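You operate a simulated robot arm through the tools that you are given. There is no shell and no other tool.

You are at the controls of a simulated robot arm. One attempt, no reset.

JOB
Toast the white slice golden on mark 3, then stand it back in the rack.

Only the result counts: the job must be done as asked and must still hold three seconds after the hand-in. Knocking over, shifting, dropping, spilling or breaking anything else fails it.

ROBOT AND FRAMES
A 6-joint arm with a two-finger parallel gripper, fixed in place. Base frame: the origin is on the floor under the middle of its stand, x ahead of it, y to its left, z up. Units: mm, rad, N and s.
With the tool pointing down near the work surface it reaches from about 140 to 740 mm from the base axis. Its first joint turns from -2.897 to 2.897 rad. Payload 3.91 kg.
Tool frame: the origin (TCP) lies between the finger pads and is the grasp point; the fingertips stand 30 mm ahead of it; z points along the fingers, y is the line along which they close. Largest opening 110 mm; finger width 20, thickness 10; the body of the gripper, 48 by 112 mm, starts 55 mm behind the TCP.
Orientation is told as [roll, pitch, yaw] about the base's x, y, z axes, in that order, counted from this pose: with the fingers straight down and closing along the base's y, the tool's x points along the base's -x, its y along +y and its z along -z.

CONTROLS
- The arm moves only by the tool servo_tool. Its argument "deltas" is a list that holds one entry, the list of rows, each a list of 7 numbers: the opening in per cent of the stroke, from 0 (shut) to 100 (fully open), then the shift along the base's x, y, z in units of 500 mm (1.0 is 500 mm), then the turn, a rotation vector about the base's x, y, z in units of 90 degrees (1.0 is 90 degrees). In form: [[[gripper, tx, ty, tz, ax, ay, az], ...]]. A call has 1 to 20 rows; each row is the pose to reach, as a shift and turn from the pose commanded when the call began. A call with a number of a shift or a turn outside -1 to 1 is refused whole. Each row takes 0.2 s and may step no farther than 50 mm and 0.15 rad from the row before; otherwise, or with a gripper value out of range, the whole call is refused. Where a pose cannot be reached the arm comes as near as it can. A force on the tool above 50 N (or 10 N above the force at the start of the call, whichever is more), or a blocked arm, ends the call early, and 0.2 s more pass. The fingers move at their own pace (about 45 mm/s each) and stop on an object; they squeeze with about 30 N. The grip force told is the motor's: it shows also when the fingers shut on nothing. Time passes only in rows, and 0.2 s behind the last, so rows that repeat a pose let the fingers close. It gives the time, the measured TCP pose, the force on the tool (base axes), the opening and the grip force at its end, in the units of the frame above (readings bear some noise), with the torque about the TCP (base axes, N m) and any sound that the robot's microphone picked up.
- Cameras (640 x 400 px; columns grow to the right, rows downward): "scene" is fixed at [398.8, 654.1, 1708.9]; the picture's right is [-1.00, 0.00, 0.00], its down [0.00, 0.42, -0.91] and it looks along [-0.00, -0.91, -0.42] (base axes); focal length 362 px, centre (320, 200). "wrist" rides on the gripper at [71, 22, -107] in the tool frame; the picture's right is [-0.29, 0.96, 0.00], its down [-0.76, -0.23, -0.61] and it looks along [-0.58, -0.18, 0.79] (tool axes); focal length 243 px, centre (320, 200). There is no depth. A picture from a camera that has moved, and an enlarged one, comes with that camera's place and axes in the base frame and with its lens.
- grab_frame(camera): a new picture of that camera. No time passes.
- slide_trunk(by): slides the trunk up (or, below 0, down) by that many mm; the arm rides with it, the base frame stays. It gives what a move gives, with no picture.
- close_up(camera, box): a new picture of the part [left, top, right, bottom] of that camera's present view, enlarged. No time passes.
- close_job(): hands the job in; it is judged then, once.

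Places have to be worked out from the pictures, the camera data and where the tool is seen. Open the gripper and draw the arm clear of the work before you hand the job in, unless the task says otherwise.

The tools are called after "Emit:" by a JSON object that holds its "api" and its "payload". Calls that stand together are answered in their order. servo_tool: Moves the arm, as the interface text tells. Its arguments: {"type":"object","properties":{"deltas":{"type":"array","items":{"type":"array","items":{"type":"array","items":{"type":"number"}}}}},"required":["deltas"]} The other tools are called the same way: slide_trunk (by) moves the trunk up or down; grab_frame (camera) takes a picture; close_up (camera, box) takes an enlarged picture of a part of a camera's view; close_job () hands the job in.

At the start:

```text
time_s: 0.0
tool_pos: [117.4, -303.4, 1361.1]
ee_rot: [-0.001, 0.001, 0.001]
wrist_force: [0.2, -0.3, 0.1]
moment: [-0.01, -0.02, 0.0]
width: 110.1
grip_force: 0.1
trunk travel left (down, up): [-525.0, 65.0]
```

scene: 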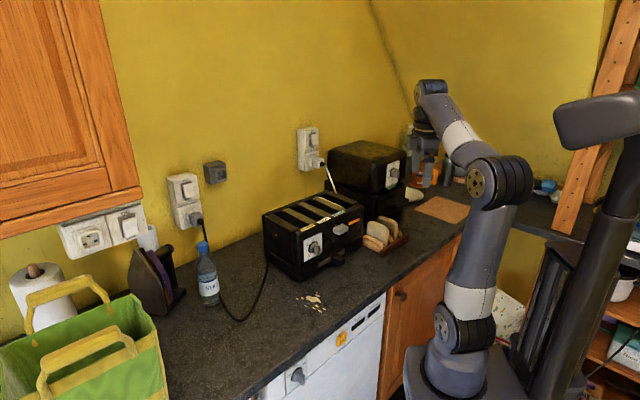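
wrist: 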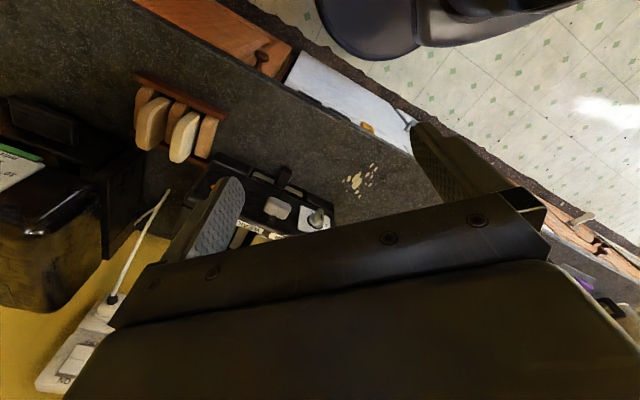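

I start by looking closely at the toaster, its dial, and the rack in the fixed camera and wrist camera.

Emit:
{"api": "close_up", "payload": {"camera": "scene", "box": [240, 170, 420, 290]}}

Emit:
{"api": "close_up", "payload": {"camera": "scene", "box": [340, 190, 420, 260]}}

Emit:
{"api": "close_up", "payload": {"camera": "scene", "box": [255, 185, 375, 285]}}

Emit:
{"api": "close_up", "payload": {"camera": "wrist", "box": [100, 60, 400, 260]}}

```text
3.33 times, centred on (330, 230) of scene
camera zoom: at [398.8, 654.1, 1708.9], right [-1.0, 0.0, 0.0], down [0.0, 0.42, -0.91], along [0.0, -0.91, -0.42], focal length 1206 px, centre (287, 100)
```

zoom: 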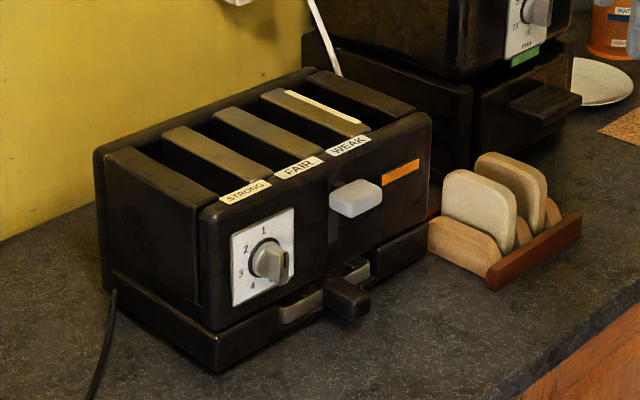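

```text
5.71 times, centred on (380, 225) of scene
camera zoom: at [398.8, 654.1, 1708.9], right [-1.0, 0.0, 0.0], down [0.0, 0.42, -0.91], along [0.0, -0.91, -0.42], focal length 2068 px, centre (-23, 57)
```

zoom: 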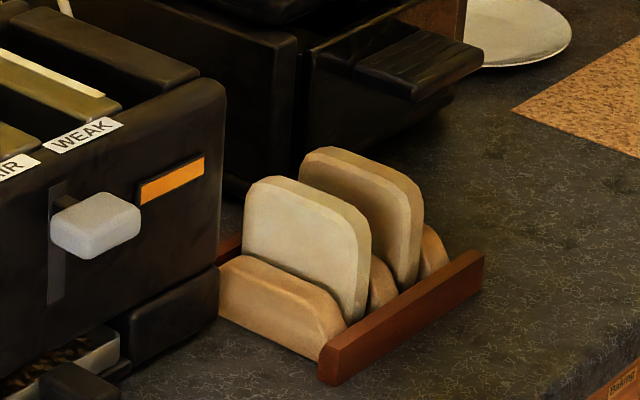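

```text
4.00 times, centred on (315, 235) of scene
camera zoom: at [398.8, 654.1, 1708.9], right [-1.0, 0.0, 0.0], down [0.0, 0.42, -0.91], along [0.0, -0.91, -0.42], focal length 1447 px, centre (340, 60)
```

zoom: 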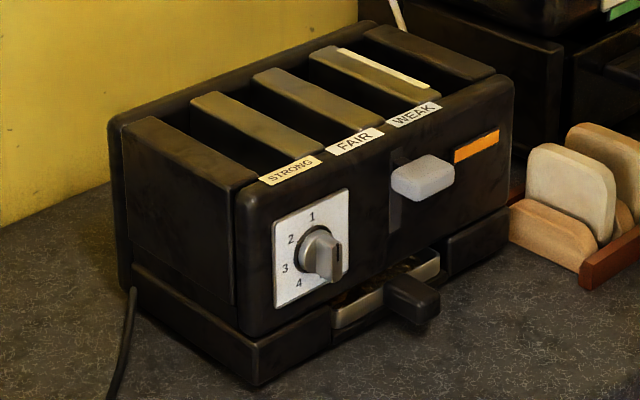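

```text
2.00 times, centred on (250, 160) of wrist
camera zoom: at [45.1, -281.2, 1467.3], right [0.29, 0.96, 0.0], down [0.76, -0.23, 0.61], along [0.58, -0.18, -0.79], focal length 485 px, centre (460, 280)
```

zoom: 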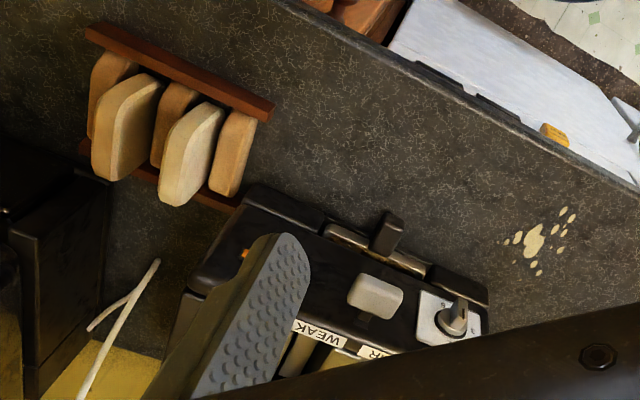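

The toaster has three labelled slots (STRONG, FAIR, WEAK), a dial 1–4 and a white lever; the rack holds a pale slice and a browner one. I'll zoom further to read dial, labels and look for other notes.

Emit:
{"api": "close_up", "payload": {"camera": "scene", "box": [298, 228, 346, 268]}}

Emit:
{"api": "close_up", "payload": {"camera": "scene", "box": [290, 185, 370, 235]}}

Emit:
{"api": "close_up", "payload": {"camera": "scene", "box": [325, 130, 445, 205]}}

Emit:
{"api": "close_up", "payload": {"camera": "scene", "box": [160, 160, 260, 230]}}

Emit:
{"api": "close_up", "payload": {"camera": "scene", "box": [260, 290, 400, 390]}}

```text
10.00 times, centred on (322, 248) of scene
camera zoom: at [398.8, 654.1, 1708.9], right [-1.0, 0.0, 0.0], down [0.0, 0.42, -0.91], along [0.0, -0.91, -0.42], focal length 3619 px, centre (300, -280)
```

zoom: 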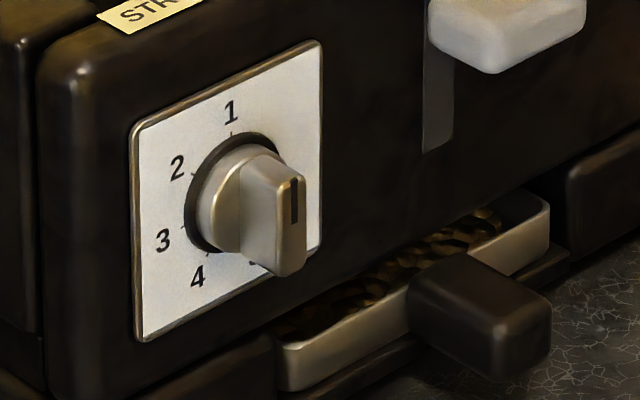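

```text
8.00 times, centred on (330, 210) of scene
camera zoom: at [398.8, 654.1, 1708.9], right [-1.0, 0.0, 0.0], down [0.0, 0.42, -0.91], along [0.0, -0.91, -0.42], focal length 2895 px, centre (240, 120)
```

zoom: 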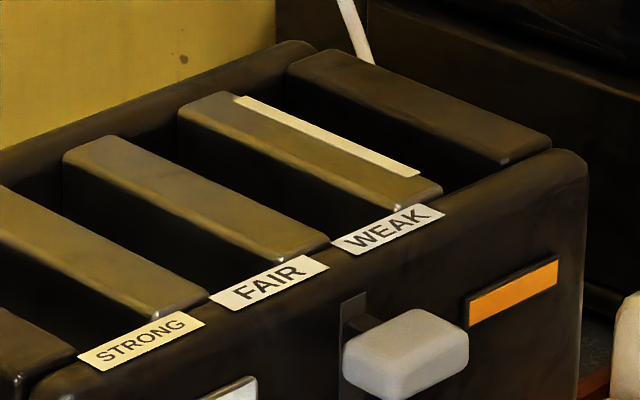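

```text
5.33 times, centred on (385, 168) of scene
camera zoom: at [398.8, 654.1, 1708.9], right [-1.0, 0.0, 0.0], down [0.0, 0.42, -0.91], along [0.0, -0.91, -0.42], focal length 1930 px, centre (-27, 373)
```

zoom: 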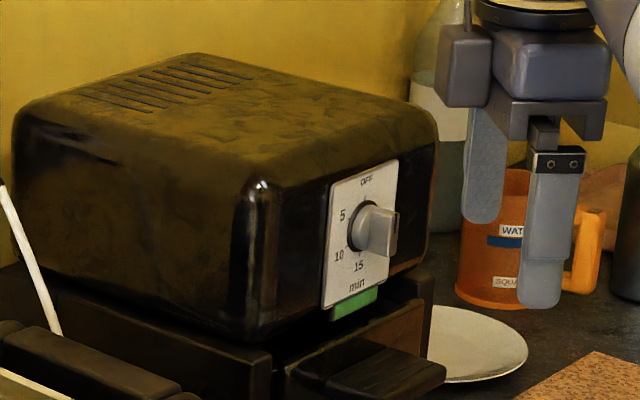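

```text
5.71 times, centred on (210, 195) of scene
camera zoom: at [398.8, 654.1, 1708.9], right [-1.0, 0.0, 0.0], down [0.0, 0.42, -0.91], along [0.0, -0.91, -0.42], focal length 2068 px, centre (949, 229)
```

zoom: 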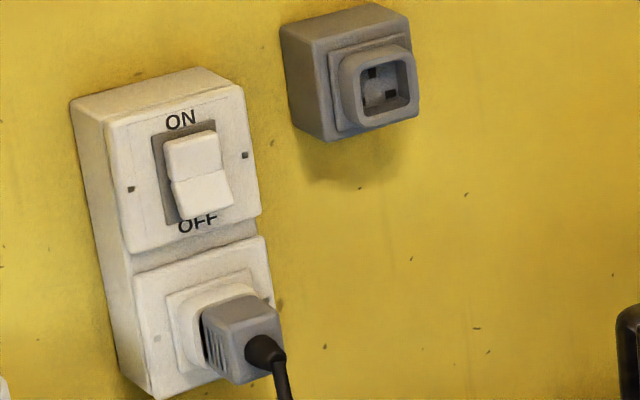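

```text
4.00 times, centred on (330, 340) of scene
camera zoom: at [398.8, 654.1, 1708.9], right [-1.0, 0.0, 0.0], down [0.0, 0.42, -0.91], along [0.0, -0.91, -0.42], focal length 1447 px, centre (280, -360)
```

zoom: 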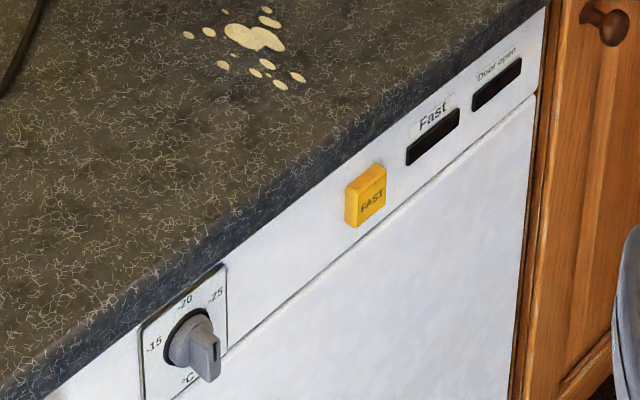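

Now I check the switches on the wall sockets (which one feeds the toaster and whether it is on) and the surroundings on the counter.

Emit:
{"api": "close_up", "payload": {"camera": "scene", "box": [172, 165, 212, 190]}}

Emit:
{"api": "close_up", "payload": {"camera": "scene", "box": [285, 120, 345, 180]}}

Emit:
{"api": "close_up", "payload": {"camera": "scene", "box": [40, 190, 150, 260]}}

Emit:
{"api": "close_up", "payload": {"camera": "scene", "box": [180, 180, 300, 340]}}

Emit:
{"api": "close_up", "payload": {"camera": "scene", "box": [500, 240, 640, 400]}}

```text
16.00 times, centred on (192, 178) of scene
camera zoom: at [398.8, 654.1, 1708.9], right [-1.0, 0.0, 0.0], down [0.0, 0.42, -0.91], along [0.0, -0.91, -0.42], focal length 5790 px, centre (2368, 560)
```

zoom: 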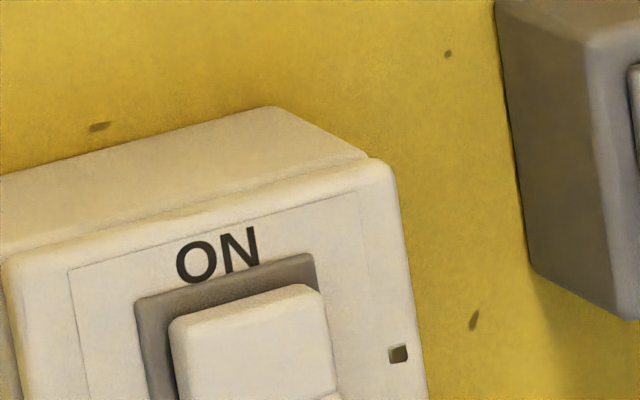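

```text
6.67 times, centred on (315, 150) of scene
camera zoom: at [398.8, 654.1, 1708.9], right [-1.0, 0.0, 0.0], down [0.0, 0.42, -0.91], along [0.0, -0.91, -0.42], focal length 2412 px, centre (353, 533)
```

zoom: 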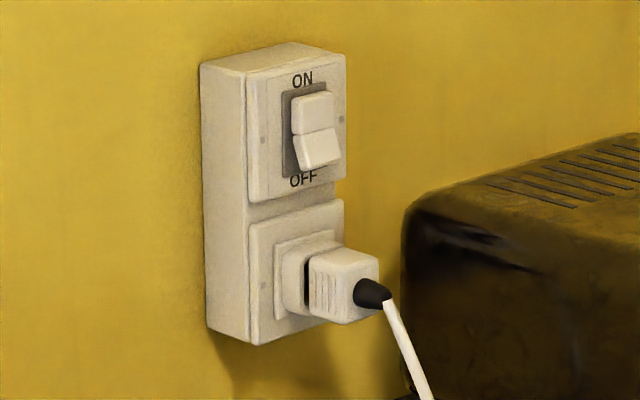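

```text
5.71 times, centred on (95, 225) of scene
camera zoom: at [398.8, 654.1, 1708.9], right [-1.0, 0.0, 0.0], down [0.0, 0.42, -0.91], along [0.0, -0.91, -0.42], focal length 2068 px, centre (1606, 57)
```

zoom: 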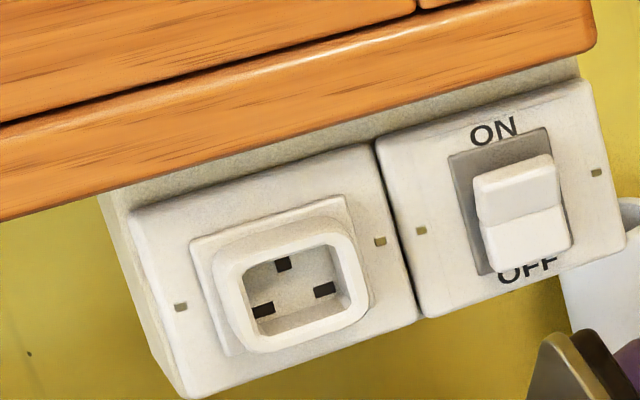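

```text
2.50 times, centred on (240, 260) of scene
camera zoom: at [398.8, 654.1, 1708.9], right [-1.0, 0.0, 0.0], down [0.0, 0.42, -0.91], along [0.0, -0.91, -0.42], focal length 905 px, centre (520, 50)
```

zoom: 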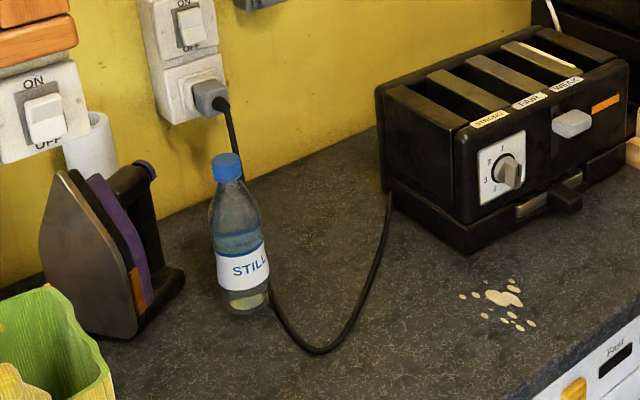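

```text
2.50 times, centred on (570, 320) of scene
camera zoom: at [398.8, 654.1, 1708.9], right [-1.0, 0.0, 0.0], down [0.0, 0.42, -0.91], along [0.0, -0.91, -0.42], focal length 905 px, centre (-305, -100)
```

zoom: 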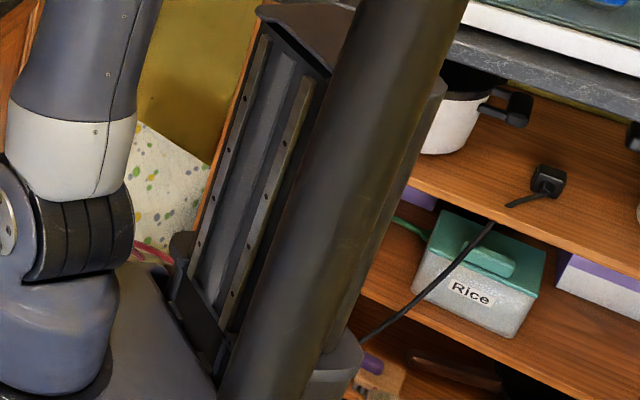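

I zoom in on the toaster's socket switch to compare its rocker position with the others.

Emit:
{"api": "close_up", "payload": {"camera": "scene", "box": [178, 176, 210, 204]}}

Emit:
{"api": "close_up", "payload": {"camera": "scene", "box": [300, 124, 332, 152]}}

Emit:
{"api": "close_up", "payload": {"camera": "scene", "box": [360, 215, 412, 260]}}

Emit:
{"api": "close_up", "payload": {"camera": "wrist", "box": [120, 60, 240, 180]}}

Emit:
{"api": "close_up", "payload": {"camera": "wrist", "box": [200, 140, 360, 240]}}

```text
14.29 times, centred on (194, 190) of scene
camera zoom: at [398.8, 654.1, 1708.9], right [-1.0, 0.0, 0.0], down [0.0, 0.42, -0.91], along [0.0, -0.91, -0.42], focal length 5169 px, centre (2120, 343)
```

zoom: 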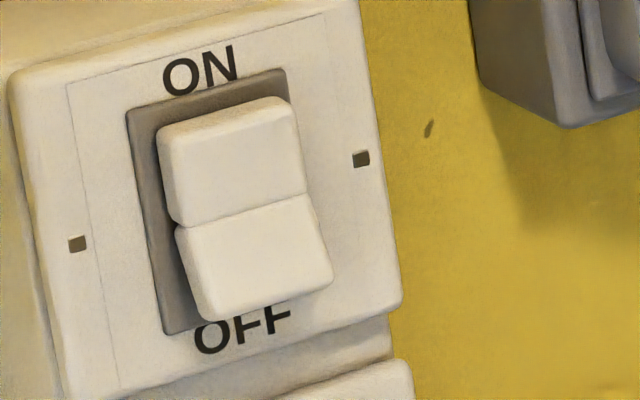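

```text
14.29 times, centred on (316, 138) of scene
camera zoom: at [398.8, 654.1, 1708.9], right [-1.0, 0.0, 0.0], down [0.0, 0.42, -0.91], along [0.0, -0.91, -0.42], focal length 5169 px, centre (377, 1086)
```

zoom: 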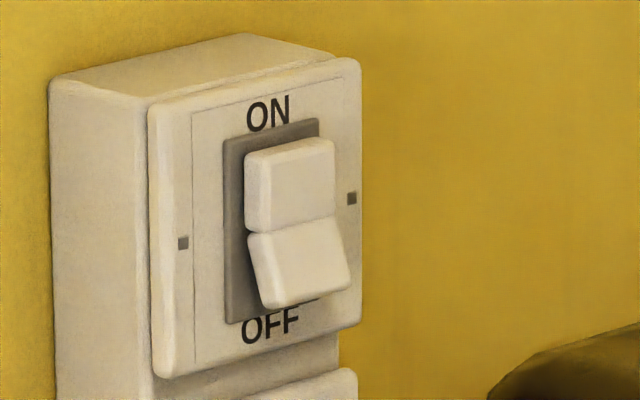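

```text
8.89 times, centred on (386, 238) of scene
camera zoom: at [398.8, 654.1, 1708.9], right [-1.0, 0.0, 0.0], down [0.0, 0.42, -0.91], along [0.0, -0.91, -0.42], focal length 3216 px, centre (-267, -133)
```

zoom: 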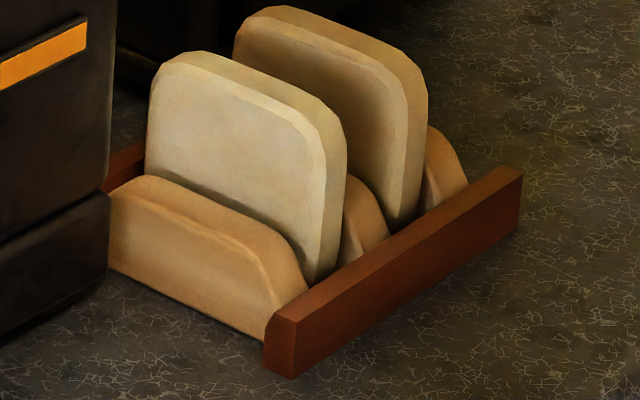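

```text
3.33 times, centred on (180, 120) of wrist
camera zoom: at [45.1, -281.2, 1467.3], right [0.29, 0.96, 0.0], down [0.76, -0.23, 0.61], along [0.58, -0.18, -0.79], focal length 809 px, centre (787, 467)
```

zoom: 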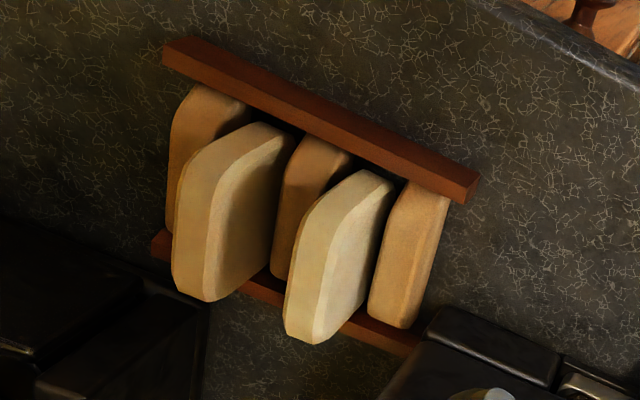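

```text
4.00 times, centred on (280, 190) of wrist
camera zoom: at [45.1, -281.2, 1467.3], right [0.29, 0.96, 0.0], down [0.76, -0.23, 0.61], along [0.58, -0.18, -0.79], focal length 970 px, centre (480, 240)
```

zoom: 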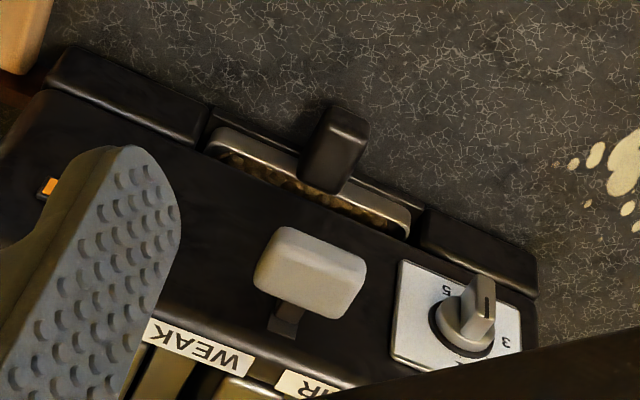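

Both socket switches look to be ON, and the dial pointer is presumably at 1. I estimate the counter at z≈908, the toaster's front facing the robot along about (-0.67,0.74), its top at z≈1095, and the rack near (85,-615). I turn the wrist to match and move above the toaster front for a better look.

Emit:
{"api": "servo_tool", "payload": {"deltas": [[[100, 0.05, -0.02, 0, 0, 0, -0.066], [100, 0.1, -0.045, 0, 0, 0, -0.133], [100, 0.16, -0.07, 0, 0, 0, -0.2], [100, 0.22, -0.095, 0, 0, 0, -0.266], [100, 0.28, -0.12, 0, 0, 0, -0.333], [100, 0.34, -0.145, 0, 0, 0, -0.4], [100, 0.39, -0.17, 0, 0, 0, -0.466], [100, 0.426, -0.194, 0, 0, 0, -0.533]]]}}

Emit:
{"api": "grab_frame", "payload": {"camera": "wrist"}}

Emit:
{"api": "grab_frame", "payload": {"camera": "scene"}}

```text
time_s: 1.8
tool_pos: [323.9, -387.9, 1329.5]
ee_rot: [-0.003, -0.005, -0.841]
wrist_force: [-0.4, -0.6, -0.3]
moment: [-0.01, 0.03, -0.01]
width: 110.0
grip_force: 0.0
out of reach, approached as far as the arm can: row 4, 5, 6, 7, 8
trunk travel left (down, up): [-525.0, 65.0]
```

```text
taken
camera wrist: at [293.0, -319.2, 1435.0], right [0.91, 0.42, 0.0], down [0.34, -0.72, 0.61], along [0.26, -0.56, -0.79], focal length 243 px, centre (320, 200)
```

wrist: 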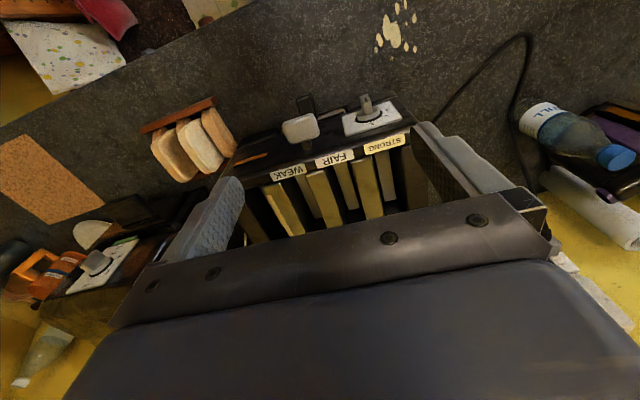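

```text
taken
```

scene: 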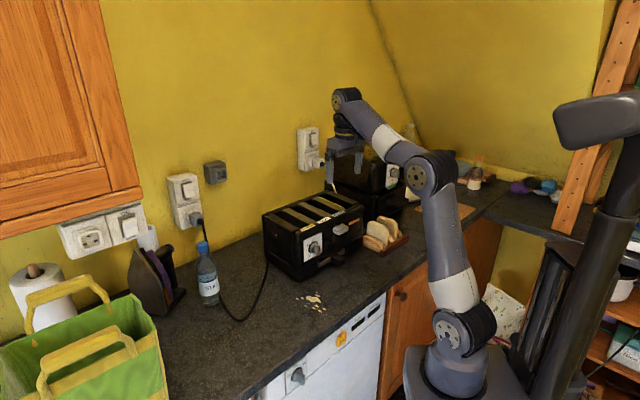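

The pose is limited by reach at this height; reach is better lower down. I zoom into this wrist view at the toaster and rack.

Emit:
{"api": "close_up", "payload": {"camera": "wrist", "box": [210, 80, 430, 240]}}

Emit:
{"api": "close_up", "payload": {"camera": "wrist", "box": [130, 85, 250, 185]}}

Emit:
{"api": "close_up", "payload": {"camera": "wrist", "box": [330, 85, 410, 145]}}

```text
2.50 times, centred on (320, 160) of wrist
camera zoom: at [293.0, -319.2, 1435.0], right [0.91, 0.42, 0.0], down [0.34, -0.72, 0.61], along [0.26, -0.56, -0.79], focal length 606 px, centre (320, 300)
```

zoom: 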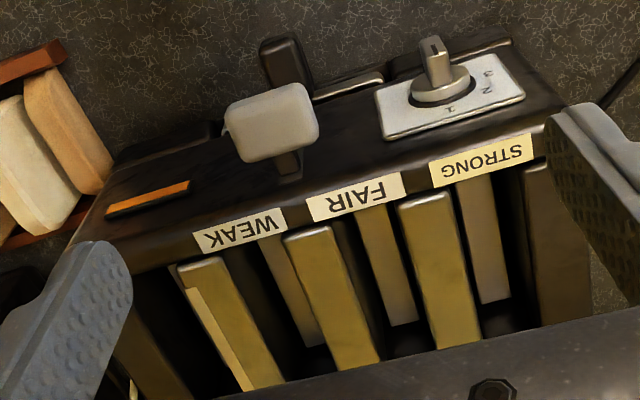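

```text
4.00 times, centred on (190, 135) of wrist
camera zoom: at [293.0, -319.2, 1435.0], right [0.91, 0.42, 0.0], down [0.34, -0.72, 0.61], along [0.26, -0.56, -0.79], focal length 970 px, centre (840, 460)
```

zoom: 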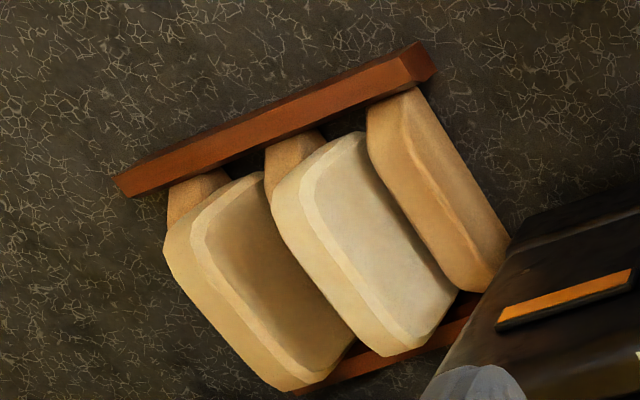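

```text
6.67 times, centred on (370, 115) of wrist
camera zoom: at [293.0, -319.2, 1435.0], right [0.91, 0.42, 0.0], down [0.34, -0.72, 0.61], along [0.26, -0.56, -0.79], focal length 1618 px, centre (-13, 767)
```

zoom: 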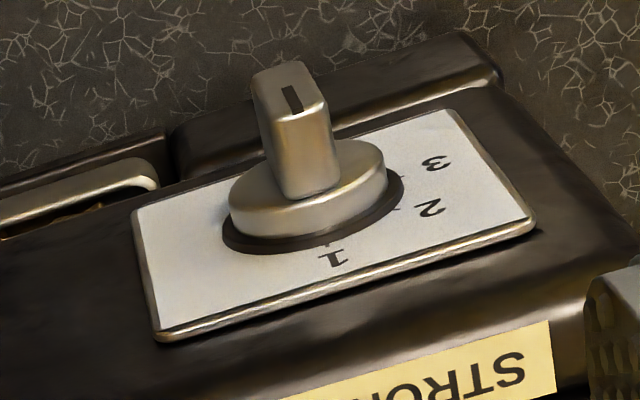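

The top of the toaster resolves to z≈1115, with three labelled slots (pitch ≈74 mm) each with a bread carrier visible; the pointer line on the knob appears to point at 1. I back off and lower the tool for a closer view of the front.

Emit:
{"api": "servo_tool", "payload": {"deltas": [[[100, 0.006, 0.03, -0.055, 0, 0, 0], [100, 0.012, 0.061, -0.111, 0, 0, 0], [100, 0.018, 0.09, -0.166, 0, 0, 0], [100, 0.024, 0.122, -0.222, 0, 0, 0]]]}}

Emit:
{"api": "grab_frame", "payload": {"camera": "wrist"}}

```text
time_s: 2.8
tool_pos: [335.1, -326.7, 1218.0]
ee_rot: [-0.002, -0.002, -0.839]
wrist_force: [0.0, 0.1, -0.2]
moment: [0.0, 0.02, 0.02]
width: 109.9
grip_force: 0.1
trunk travel left (down, up): [-525.0, 65.0]
```

```text
taken
camera wrist: at [302.8, -258.2, 1324.1], right [0.91, 0.43, 0.0], down [0.34, -0.72, 0.61], along [0.26, -0.55, -0.79], focal length 243 px, centre (320, 200)
```

wrist: 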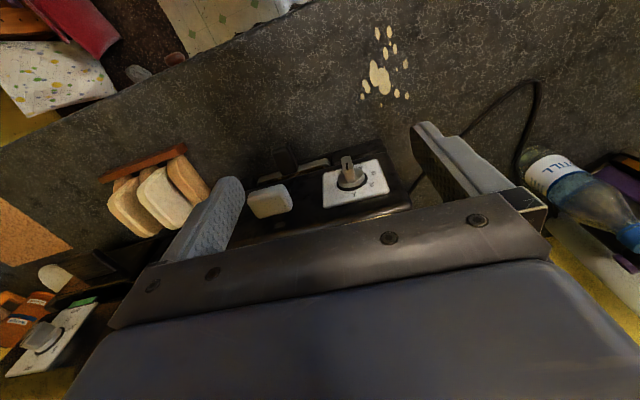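

The deltas count from the actually reached pose (now 335,-327,1218). Next I tilt the tool about 35° toward the toaster front and lower a bit to see the knob and lever squarely.

Emit:
{"api": "servo_tool", "payload": {"deltas": [[[100, 0.002, -0.004, -0.023, -0.047, -0.044, 0], [100, 0.005, -0.008, -0.046, -0.095, -0.088, 0], [100, 0.007, -0.012, -0.069, -0.142, -0.132, 0], [100, 0.009, -0.016, -0.092, -0.189, -0.177, 0], [100, 0.012, -0.02, -0.115, -0.237, -0.221, 0], [100, 0.014, -0.024, -0.138, -0.284, -0.265, 0]]]}}

Emit:
{"api": "grab_frame", "payload": {"camera": "wrist"}}

Emit:
{"api": "close_up", "payload": {"camera": "wrist", "box": [220, 40, 440, 200]}}

```text
time_s: 4.2
tool_pos: [340.3, -339.1, 1151.9]
ee_rot: [0.011, -0.611, -0.839]
wrist_force: [0.2, -0.3, 0.7]
moment: [-0.01, 0.0, 0.01]
width: 110.1
grip_force: 0.0
trunk travel left (down, up): [-525.0, 65.0]
```

```text
taken
camera wrist: at [276.0, -235.1, 1197.4], right [0.87, 0.47, 0.17], down [0.01, -0.36, 0.93], along [0.5, -0.81, -0.32], focal length 243 px, centre (320, 200)
```

wrist: 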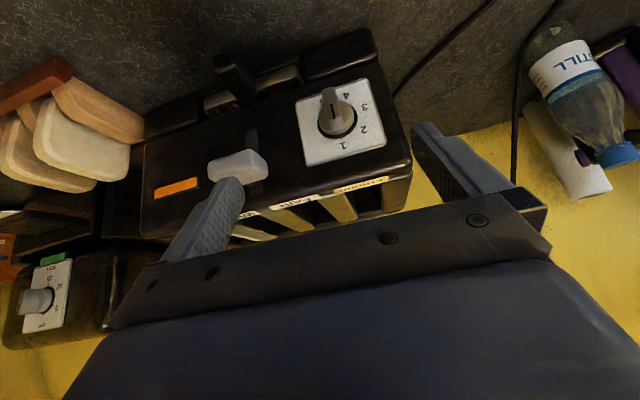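

```text
2.50 times, centred on (330, 120) of wrist
camera zoom: at [276.0, -235.1, 1197.4], right [0.87, 0.47, 0.17], down [0.01, -0.36, 0.93], along [0.5, -0.81, -0.32], focal length 606 px, centre (295, 400)
```

zoom: 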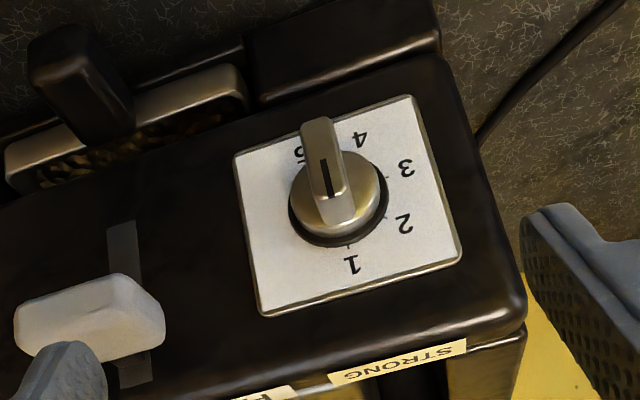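

I zoom closely on the knob to see where its pointer line points.

Emit:
{"api": "close_up", "payload": {"camera": "wrist", "box": [300, 75, 395, 165]}}

Emit:
{"api": "close_up", "payload": {"camera": "wrist", "box": [310, 80, 365, 145]}}

Emit:
{"api": "close_up", "payload": {"camera": "wrist", "box": [195, 130, 285, 200]}}

Emit:
{"api": "close_up", "payload": {"camera": "wrist", "box": [0, 50, 150, 200]}}

```text
4.44 times, centred on (348, 120) of wrist
camera zoom: at [276.0, -235.1, 1197.4], right [0.87, 0.47, 0.17], down [0.01, -0.36, 0.93], along [0.5, -0.81, -0.32], focal length 1078 px, centre (198, 556)
```

zoom: 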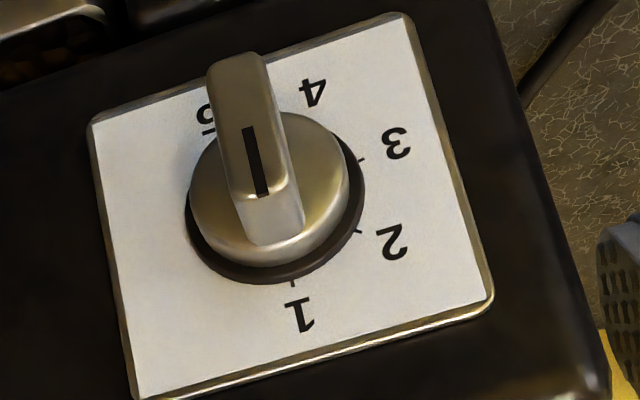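

```text
6.15 times, centred on (338, 112) of wrist
camera zoom: at [276.0, -235.1, 1197.4], right [0.87, 0.47, 0.17], down [0.01, -0.36, 0.93], along [0.5, -0.81, -0.32], focal length 1493 px, centre (212, 738)
```

zoom: 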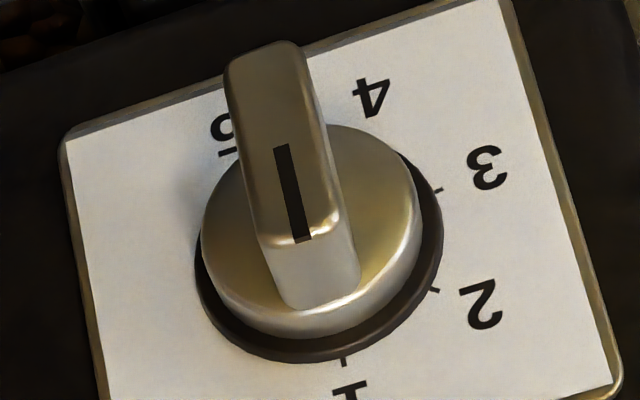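

```text
5.71 times, centred on (240, 165) of wrist
camera zoom: at [276.0, -235.1, 1197.4], right [0.87, 0.47, 0.17], down [0.01, -0.36, 0.93], along [0.5, -0.81, -0.32], focal length 1386 px, centre (777, 400)
```

zoom: 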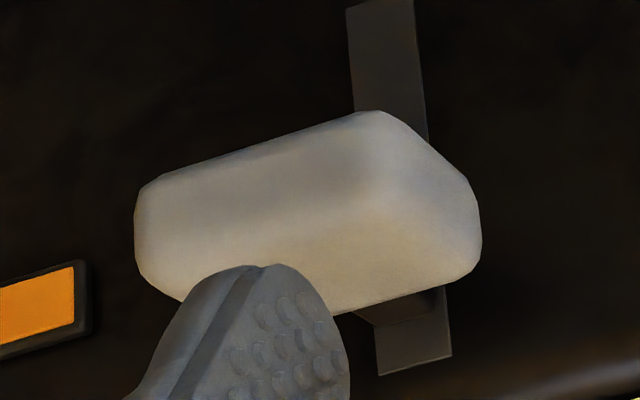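

```text
2.67 times, centred on (75, 125) of wrist
camera zoom: at [276.0, -235.1, 1197.4], right [0.87, 0.47, 0.17], down [0.01, -0.36, 0.93], along [0.5, -0.81, -0.32], focal length 647 px, centre (973, 400)
```

zoom: 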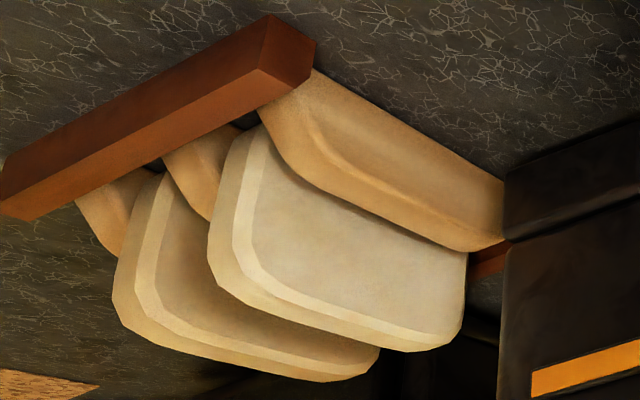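

The knob's pointer line is in the half toward 1, marks are ≈50° apart going counter-clockwise (3 at ≈100°), and the panel centre works out to ≈(424,-414,1036) with the bar tip ≈38 mm out. I now bring the tool horizontal in front of the knob with the fingers half closed.

Emit:
{"api": "servo_tool", "payload": {"deltas": [[[100, -0.005, 0.01, -0.03, -0.056, -0.0515, 0.001], [90, -0.01, 0.02, -0.06, -0.113, -0.103, 0.003], [80, -0.015, 0.03, -0.09, -0.169, -0.1545, 0.004], [70, -0.02, 0.04, -0.12, -0.2255, -0.206, 0.0055], [60, -0.025, 0.05, -0.15, -0.282, -0.2575, 0.007], [50, -0.03, 0.06, -0.18, -0.338, -0.309, 0.008], [45, -0.033, 0.065, -0.21, -0.395, -0.3605, 0.0095], [45, -0.036, 0.07, -0.232, -0.451, -0.412, 0.011], [45, -0.036, 0.07, -0.232, -0.451, -0.412, 0.011]]]}}

Emit:
{"api": "grab_frame", "payload": {"camera": "wrist"}}

Emit:
{"api": "grab_frame", "payload": {"camera": "scene"}}

```text
time_s: 6.2
tool_pos: [308.4, -340.9, 1077.5]
ee_rot: [1.273, -1.51, -2.076]
wrist_force: [-1.0, 0.1, 1.0]
moment: [0.01, 0.03, 0.03]
width: 49.4
grip_force: 0.1
out of reach, approached as far as the arm can: row 3, 4, 5, 6, 7, 8, 9
trunk travel left (down, up): [-525.0, 65.0]
```

```text
taken
camera wrist: at [251.2, -244.3, 1007.7], right [0.68, 0.65, 0.35], down [-0.61, 0.24, 0.76], along [0.41, -0.72, 0.56], focal length 243 px, centre (320, 200)
```

wrist: 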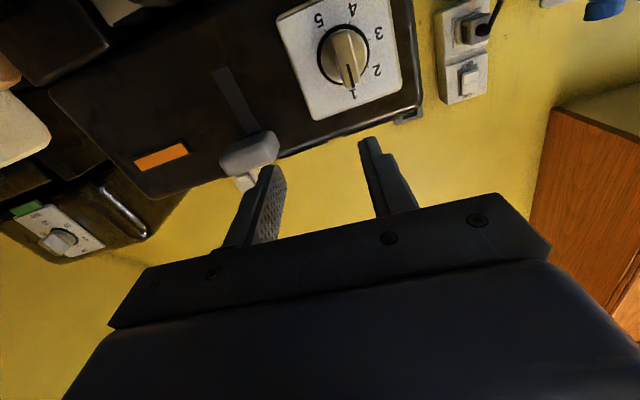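

```text
taken
```

scene: 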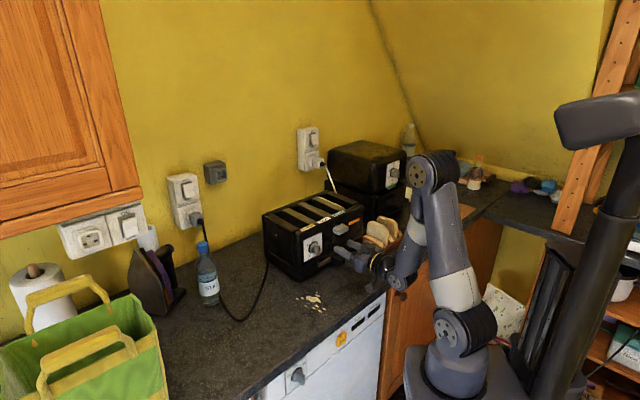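

At this trunk height the arm cannot hold the tool level that low in front of the knob. I'll raise the tool first, then slide the trunk down so the forearm comes in more level.

Emit:
{"api": "servo_tool", "payload": {"deltas": [[[45, -0.003, 0.02, 0.085, 0, 0, 0], [45, -0.006, 0.04, 0.17, 0, 0, 0], [45, -0.01, 0.06, 0.255, 0, 0, 0], [45, -0.013, 0.08, 0.34, 0, 0, 0], [45, -0.016, 0.102, 0.426, 0, 0, 0]]]}}

```text
time_s: 7.4
tool_pos: [304.5, -303.6, 1269.8]
ee_rot: [0.753, -1.47, -1.559]
wrist_force: [-0.4, -0.3, 0.4]
moment: [-0.01, 0.03, -0.02]
width: 49.7
grip_force: 0.1
trunk travel left (down, up): [-525.0, 65.0]
```

The tool is up at z≈1270. Now I slide the trunk down by 220 mm; the TCP should end near z≈1050-1070, well above the counter and in front of the toaster.

Emit:
{"api": "slide_trunk", "payload": {"by": -210}}

Emit:
{"api": "grab_frame", "payload": {"camera": "scene"}}

Emit:
{"api": "grab_frame", "payload": {"camera": "wrist"}}

```text
time_s: 9.7
tool_pos: [306.4, -300.5, 1061.8]
ee_rot: [0.778, -1.476, -1.578]
wrist_force: [0.9, -0.1, 0.8]
moment: [-0.01, -0.01, -0.01]
width: 49.7
grip_force: 0.0
trunk travel left (down, up): [-315.0, 275.0]
```

```text
taken
```

scene: 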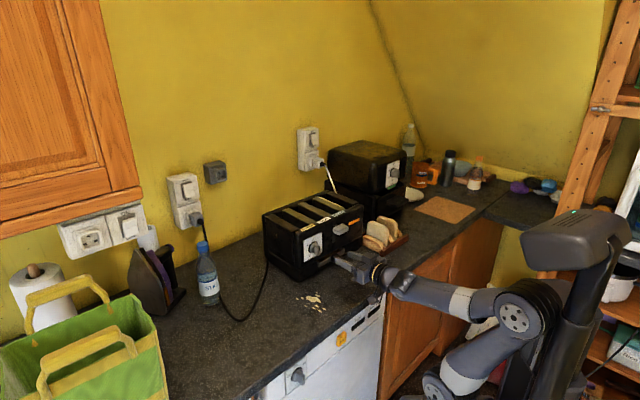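

```text
taken
camera wrist: at [248.4, -201.3, 998.1], right [0.69, 0.64, 0.35], down [-0.59, 0.2, 0.78], along [0.43, -0.74, 0.51], focal length 243 px, centre (320, 200)
```

wrist: 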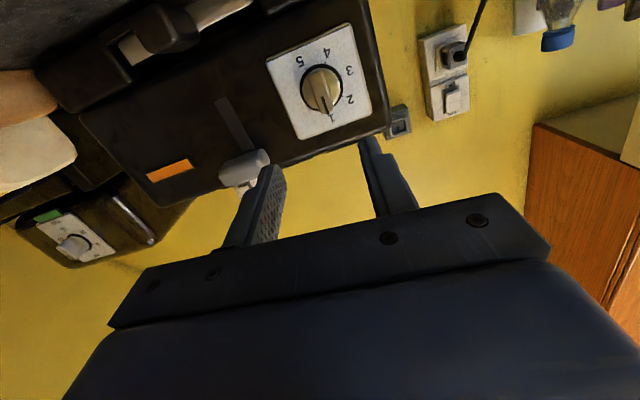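

The forearm is now nearly level and the tool is 163 mm out from the knob panel, tilted ~4° off. I correct the orientation and move to about 110 mm out, centred on the knob axis.

Emit:
{"api": "servo_tool", "payload": {"deltas": [[[45, 0.028, -0.022, -0.017, -0.02, 0.0005, -0.0044], [45, 0.057, -0.044, -0.034, -0.04, 0.001, -0.0088], [45, 0.085, -0.066, -0.0516, -0.0602, 0.0016, -0.0131], [45, 0.085, -0.066, -0.0516, -0.0602, 0.0016, -0.0131]]]}}

Emit:
{"api": "grab_frame", "payload": {"camera": "wrist"}}

Emit:
{"api": "close_up", "payload": {"camera": "scene", "box": [280, 210, 400, 300]}}

```text
time_s: 10.7
tool_pos: [331.4, -336.6, 1056.6]
ee_rot: [-2.947, -1.52, 2.133]
wrist_force: [-0.3, -0.5, -0.3]
moment: [0.01, 0.02, 0.02]
width: 49.5
grip_force: 0.1
out of reach, approached as far as the arm can: row 2, 3, 4
trunk travel left (down, up): [-315.0, 275.0]
```

```text
taken
camera wrist: at [274.9, -246.5, 978.8], right [0.69, 0.67, 0.28], down [-0.61, 0.32, 0.73], along [0.4, -0.67, 0.62], focal length 243 px, centre (320, 200)
```

wrist: 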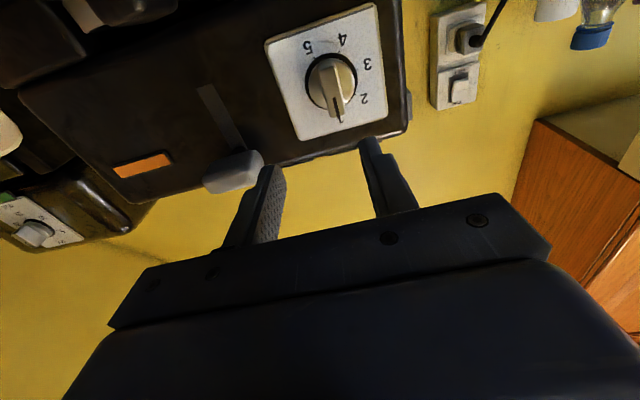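

```text
4.44 times, centred on (340, 255) of scene
camera zoom: at [398.8, 654.1, 1708.9], right [-1.0, 0.0, 0.0], down [0.0, 0.42, -0.91], along [0.0, -0.91, -0.42], focal length 1608 px, centre (231, -44)
```

zoom: 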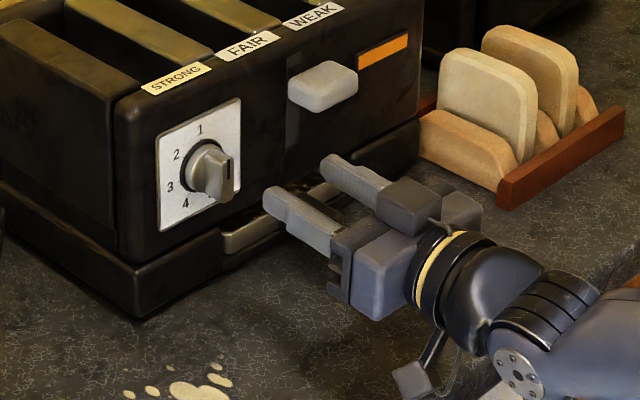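

Still limited (z 20 mm too high, 15 mm to the right), but lowering the trunk clearly helped. I raise the tool 150 mm and slide the trunk 150 mm further down.

Emit:
{"api": "servo_tool", "payload": {"deltas": [[[45, -0.02, 0.02, 0.08, 0, 0, 0], [45, -0.035, 0.037, 0.16, 0, 0, 0], [45, -0.05, 0.054, 0.24, 0, 0, 0], [45, -0.065, 0.07, 0.31, 0, 0, 0], [45, -0.065, 0.07, 0.31, 0, 0, 0]]]}}

Emit:
{"api": "slide_trunk", "payload": {"by": -150}}

Emit:
{"api": "grab_frame", "payload": {"camera": "scene"}}

```text
time_s: 12.1
tool_pos: [315.0, -332.8, 1165.9]
ee_rot: [0.203, -1.507, -1.02]
wrist_force: [-0.7, -0.1, 0.5]
moment: [0.0, -0.02, -0.04]
width: 49.2
grip_force: 0.1
trunk travel left (down, up): [-315.0, 275.0]
stopped in row 5: the arm was blocked; the commanded pose is now the measured one
```

```text
time_s: 13.8
tool_pos: [316.2, -332.5, 1017.3]
ee_rot: [0.199, -1.507, -1.018]
wrist_force: [0.5, -0.3, 0.1]
moment: [-0.03, -0.03, -0.01]
width: 49.7
grip_force: 0.0
trunk travel left (down, up): [-165.0, 425.0]
```

```text
taken
```

scene: 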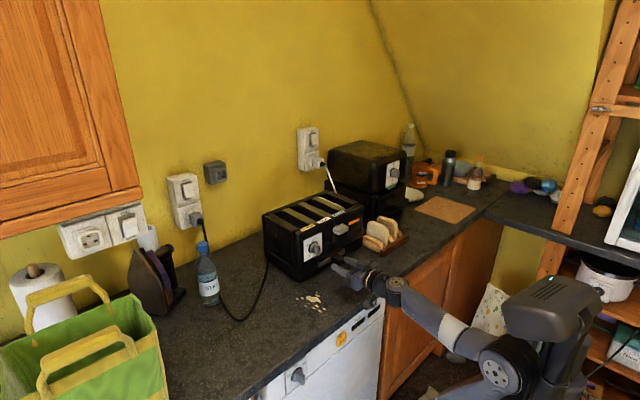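

The arm was briefly blocked, likely the elbow near the robot's own trunk. I look closely at the arm posture before moving on.

Emit:
{"api": "close_up", "payload": {"camera": "scene", "box": [340, 240, 640, 400]}}

Emit:
{"api": "grab_frame", "payload": {"camera": "wrist"}}

```text
2.13 times, centred on (490, 320) of scene
camera zoom: at [398.8, 654.1, 1708.9], right [-1.0, 0.0, 0.0], down [0.0, 0.42, -0.91], along [0.0, -0.91, -0.42], focal length 772 px, centre (-43, -56)
```

zoom: 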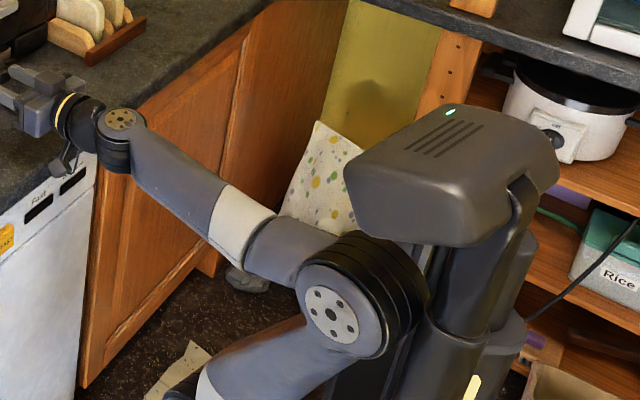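

```text
taken
camera wrist: at [257.0, -235.3, 951.4], right [0.71, 0.64, 0.3], down [-0.56, 0.24, 0.79], along [0.43, -0.73, 0.53], focal length 243 px, centre (320, 200)
```

wrist: 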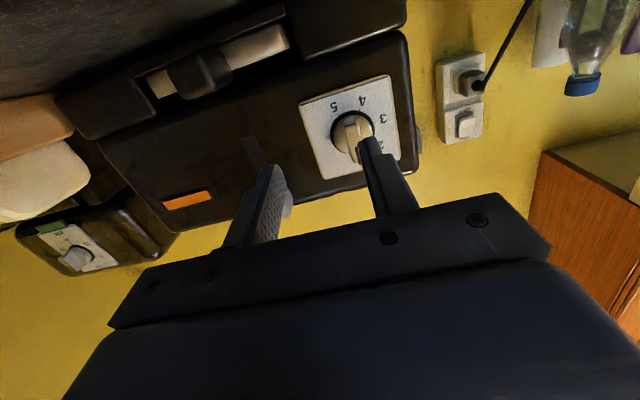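

The elbow was close to the trunk head, so a fully level tool isn't practical. Instead I'll grip the knob's bar with the tool tilted ~40° below level and rotate about the knob axis; first I slide the trunk back up to get room.

Emit:
{"api": "slide_trunk", "payload": {"by": 260}}

```text
time_s: 16.5
tool_pos: [315.1, -332.2, 1276.7]
ee_rot: [0.197, -1.507, -1.018]
wrist_force: [0.2, -0.2, -0.5]
moment: [0.0, 0.0, 0.0]
width: 49.7
grip_force: 0.0
trunk travel left (down, up): [-425.0, 165.0]
```

The tool is at z≈1277, still level and aligned with the toaster. Now I change the tilt to about 50° from vertical and descend to a pre-approach point in front of the knob (351,-336,1101).

Emit:
{"api": "servo_tool", "payload": {"deltas": [[[45, 0.009, -0.001, -0.044, 0.036, 0.035, 0], [45, 0.018, -0.002, -0.088, 0.0725, 0.0705, 0], [45, 0.027, -0.003, -0.132, 0.109, 0.106, 0], [45, 0.035, -0.004, -0.176, 0.145, 0.141, 0], [45, 0.044, -0.005, -0.22, 0.181, 0.176, 0], [45, 0.053, -0.006, -0.264, 0.2175, 0.2115, 0], [45, 0.062, -0.007, -0.308, 0.254, 0.247, 0], [45, 0.0716, -0.0082, -0.3514, 0.29, 0.282, 0], [45, 0.0716, -0.0082, -0.3514, 0.29, 0.282, 0]]]}}

Emit:
{"api": "grab_frame", "payload": {"camera": "wrist"}}

Emit:
{"api": "close_up", "payload": {"camera": "scene", "box": [280, 180, 440, 300]}}

```text
time_s: 18.5
tool_pos: [352.0, -335.5, 1099.8]
ee_rot: [-0.002, -0.873, -0.821]
wrist_force: [0.1, -1.4, -0.7]
moment: [-0.02, 0.03, 0.0]
width: 49.5
grip_force: 0.1
trunk travel left (down, up): [-425.0, 165.0]
```

```text
taken
camera wrist: at [281.7, -225.8, 1112.8], right [0.83, 0.52, 0.22], down [-0.15, -0.17, 0.97], along [0.54, -0.84, -0.06], focal length 243 px, centre (320, 200)
```

wrist: 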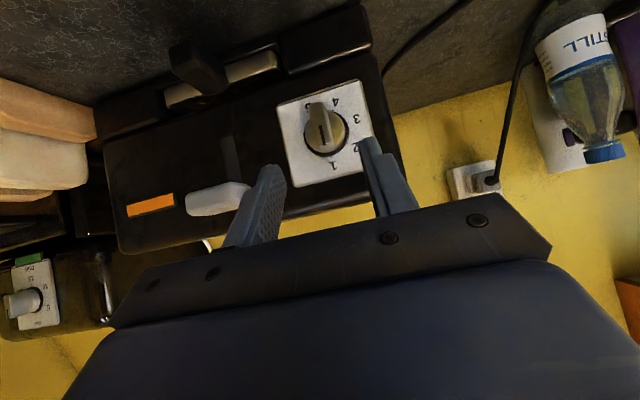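

```text
3.33 times, centred on (360, 240) of scene
camera zoom: at [398.8, 654.1, 1708.9], right [-1.0, 0.0, 0.0], down [0.0, 0.42, -0.91], along [0.0, -0.91, -0.42], focal length 1206 px, centre (187, 67)
```

zoom: 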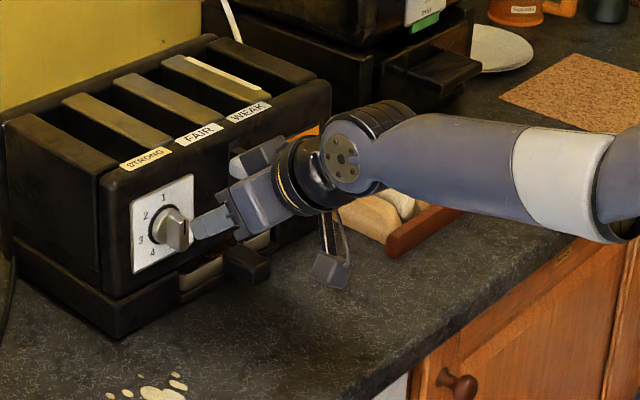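

The pre-approach pose is reached (tilt 50°, yaw matching the toaster). I zoom to check that the knob bar lies midway between the fingertips.

Emit:
{"api": "close_up", "payload": {"camera": "wrist", "box": [240, 70, 400, 220]}}

Emit:
{"api": "close_up", "payload": {"camera": "scene", "box": [295, 215, 375, 275]}}

```text
2.67 times, centred on (320, 145) of wrist
camera zoom: at [281.7, -225.8, 1112.8], right [0.83, 0.52, 0.22], down [-0.15, -0.17, 0.97], along [0.54, -0.84, -0.06], focal length 647 px, centre (320, 347)
```

zoom: 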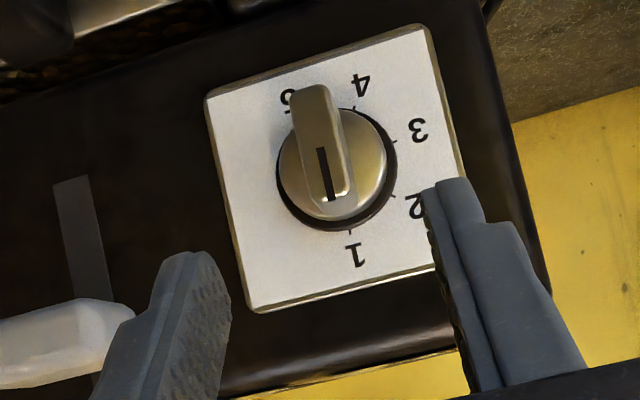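

```text
6.67 times, centred on (335, 245) of scene
camera zoom: at [398.8, 654.1, 1708.9], right [-1.0, 0.0, 0.0], down [0.0, 0.42, -0.91], along [0.0, -0.91, -0.42], focal length 2412 px, centre (220, -100)
```

zoom: 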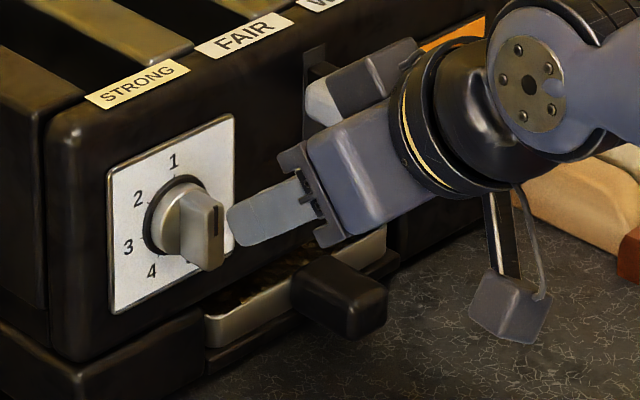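

Back-projecting, the knob bar sits about 2 mm toward the left finger and K≈(425,-414,1038). I approach two thirds of the way along the tool axis with that small correction and re-check.

Emit:
{"api": "servo_tool", "payload": {"deltas": [[[45, 0.02, -0.02, -0.022, 0, 0, 0], [45, 0.04, -0.04, -0.044, 0, 0, 0], [45, 0.059, -0.0594, -0.0654, 0, 0, 0], [45, 0.059, -0.0594, -0.0654, 0, 0, 0]]]}}

Emit:
{"api": "close_up", "payload": {"camera": "wrist", "box": [240, 70, 400, 220]}}

Emit:
{"api": "close_up", "payload": {"camera": "scene", "box": [295, 215, 375, 275]}}

```text
time_s: 19.5
tool_pos: [383.9, -366.9, 1066.2]
ee_rot: [-0.001, -0.873, -0.82]
wrist_force: [0.1, -0.1, 0.3]
moment: [-0.01, 0.01, -0.01]
width: 49.4
grip_force: 0.1
trunk travel left (down, up): [-425.0, 165.0]
```

```text
2.67 times, centred on (320, 145) of wrist
camera zoom: at [311.8, -257.6, 1079.0], right [0.83, 0.52, 0.22], down [-0.15, -0.17, 0.97], along [0.54, -0.84, -0.06], focal length 647 px, centre (320, 347)
```

zoom: 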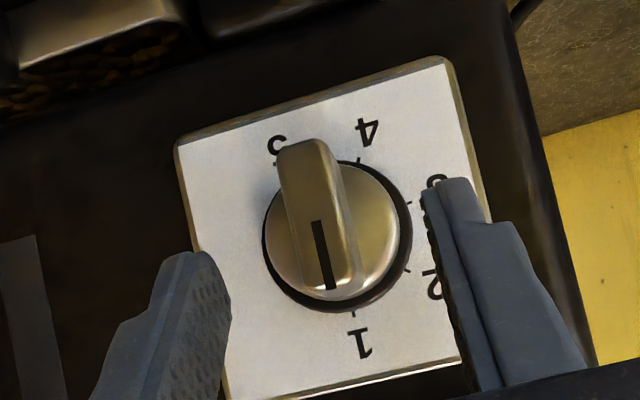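

```text
6.67 times, centred on (335, 245) of scene
camera zoom: at [398.8, 654.1, 1708.9], right [-1.0, 0.0, 0.0], down [0.0, 0.42, -0.91], along [0.0, -0.91, -0.42], focal length 2412 px, centre (220, -100)
```

zoom: 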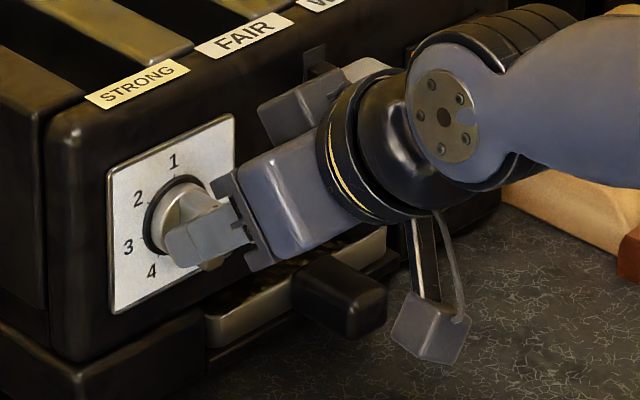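

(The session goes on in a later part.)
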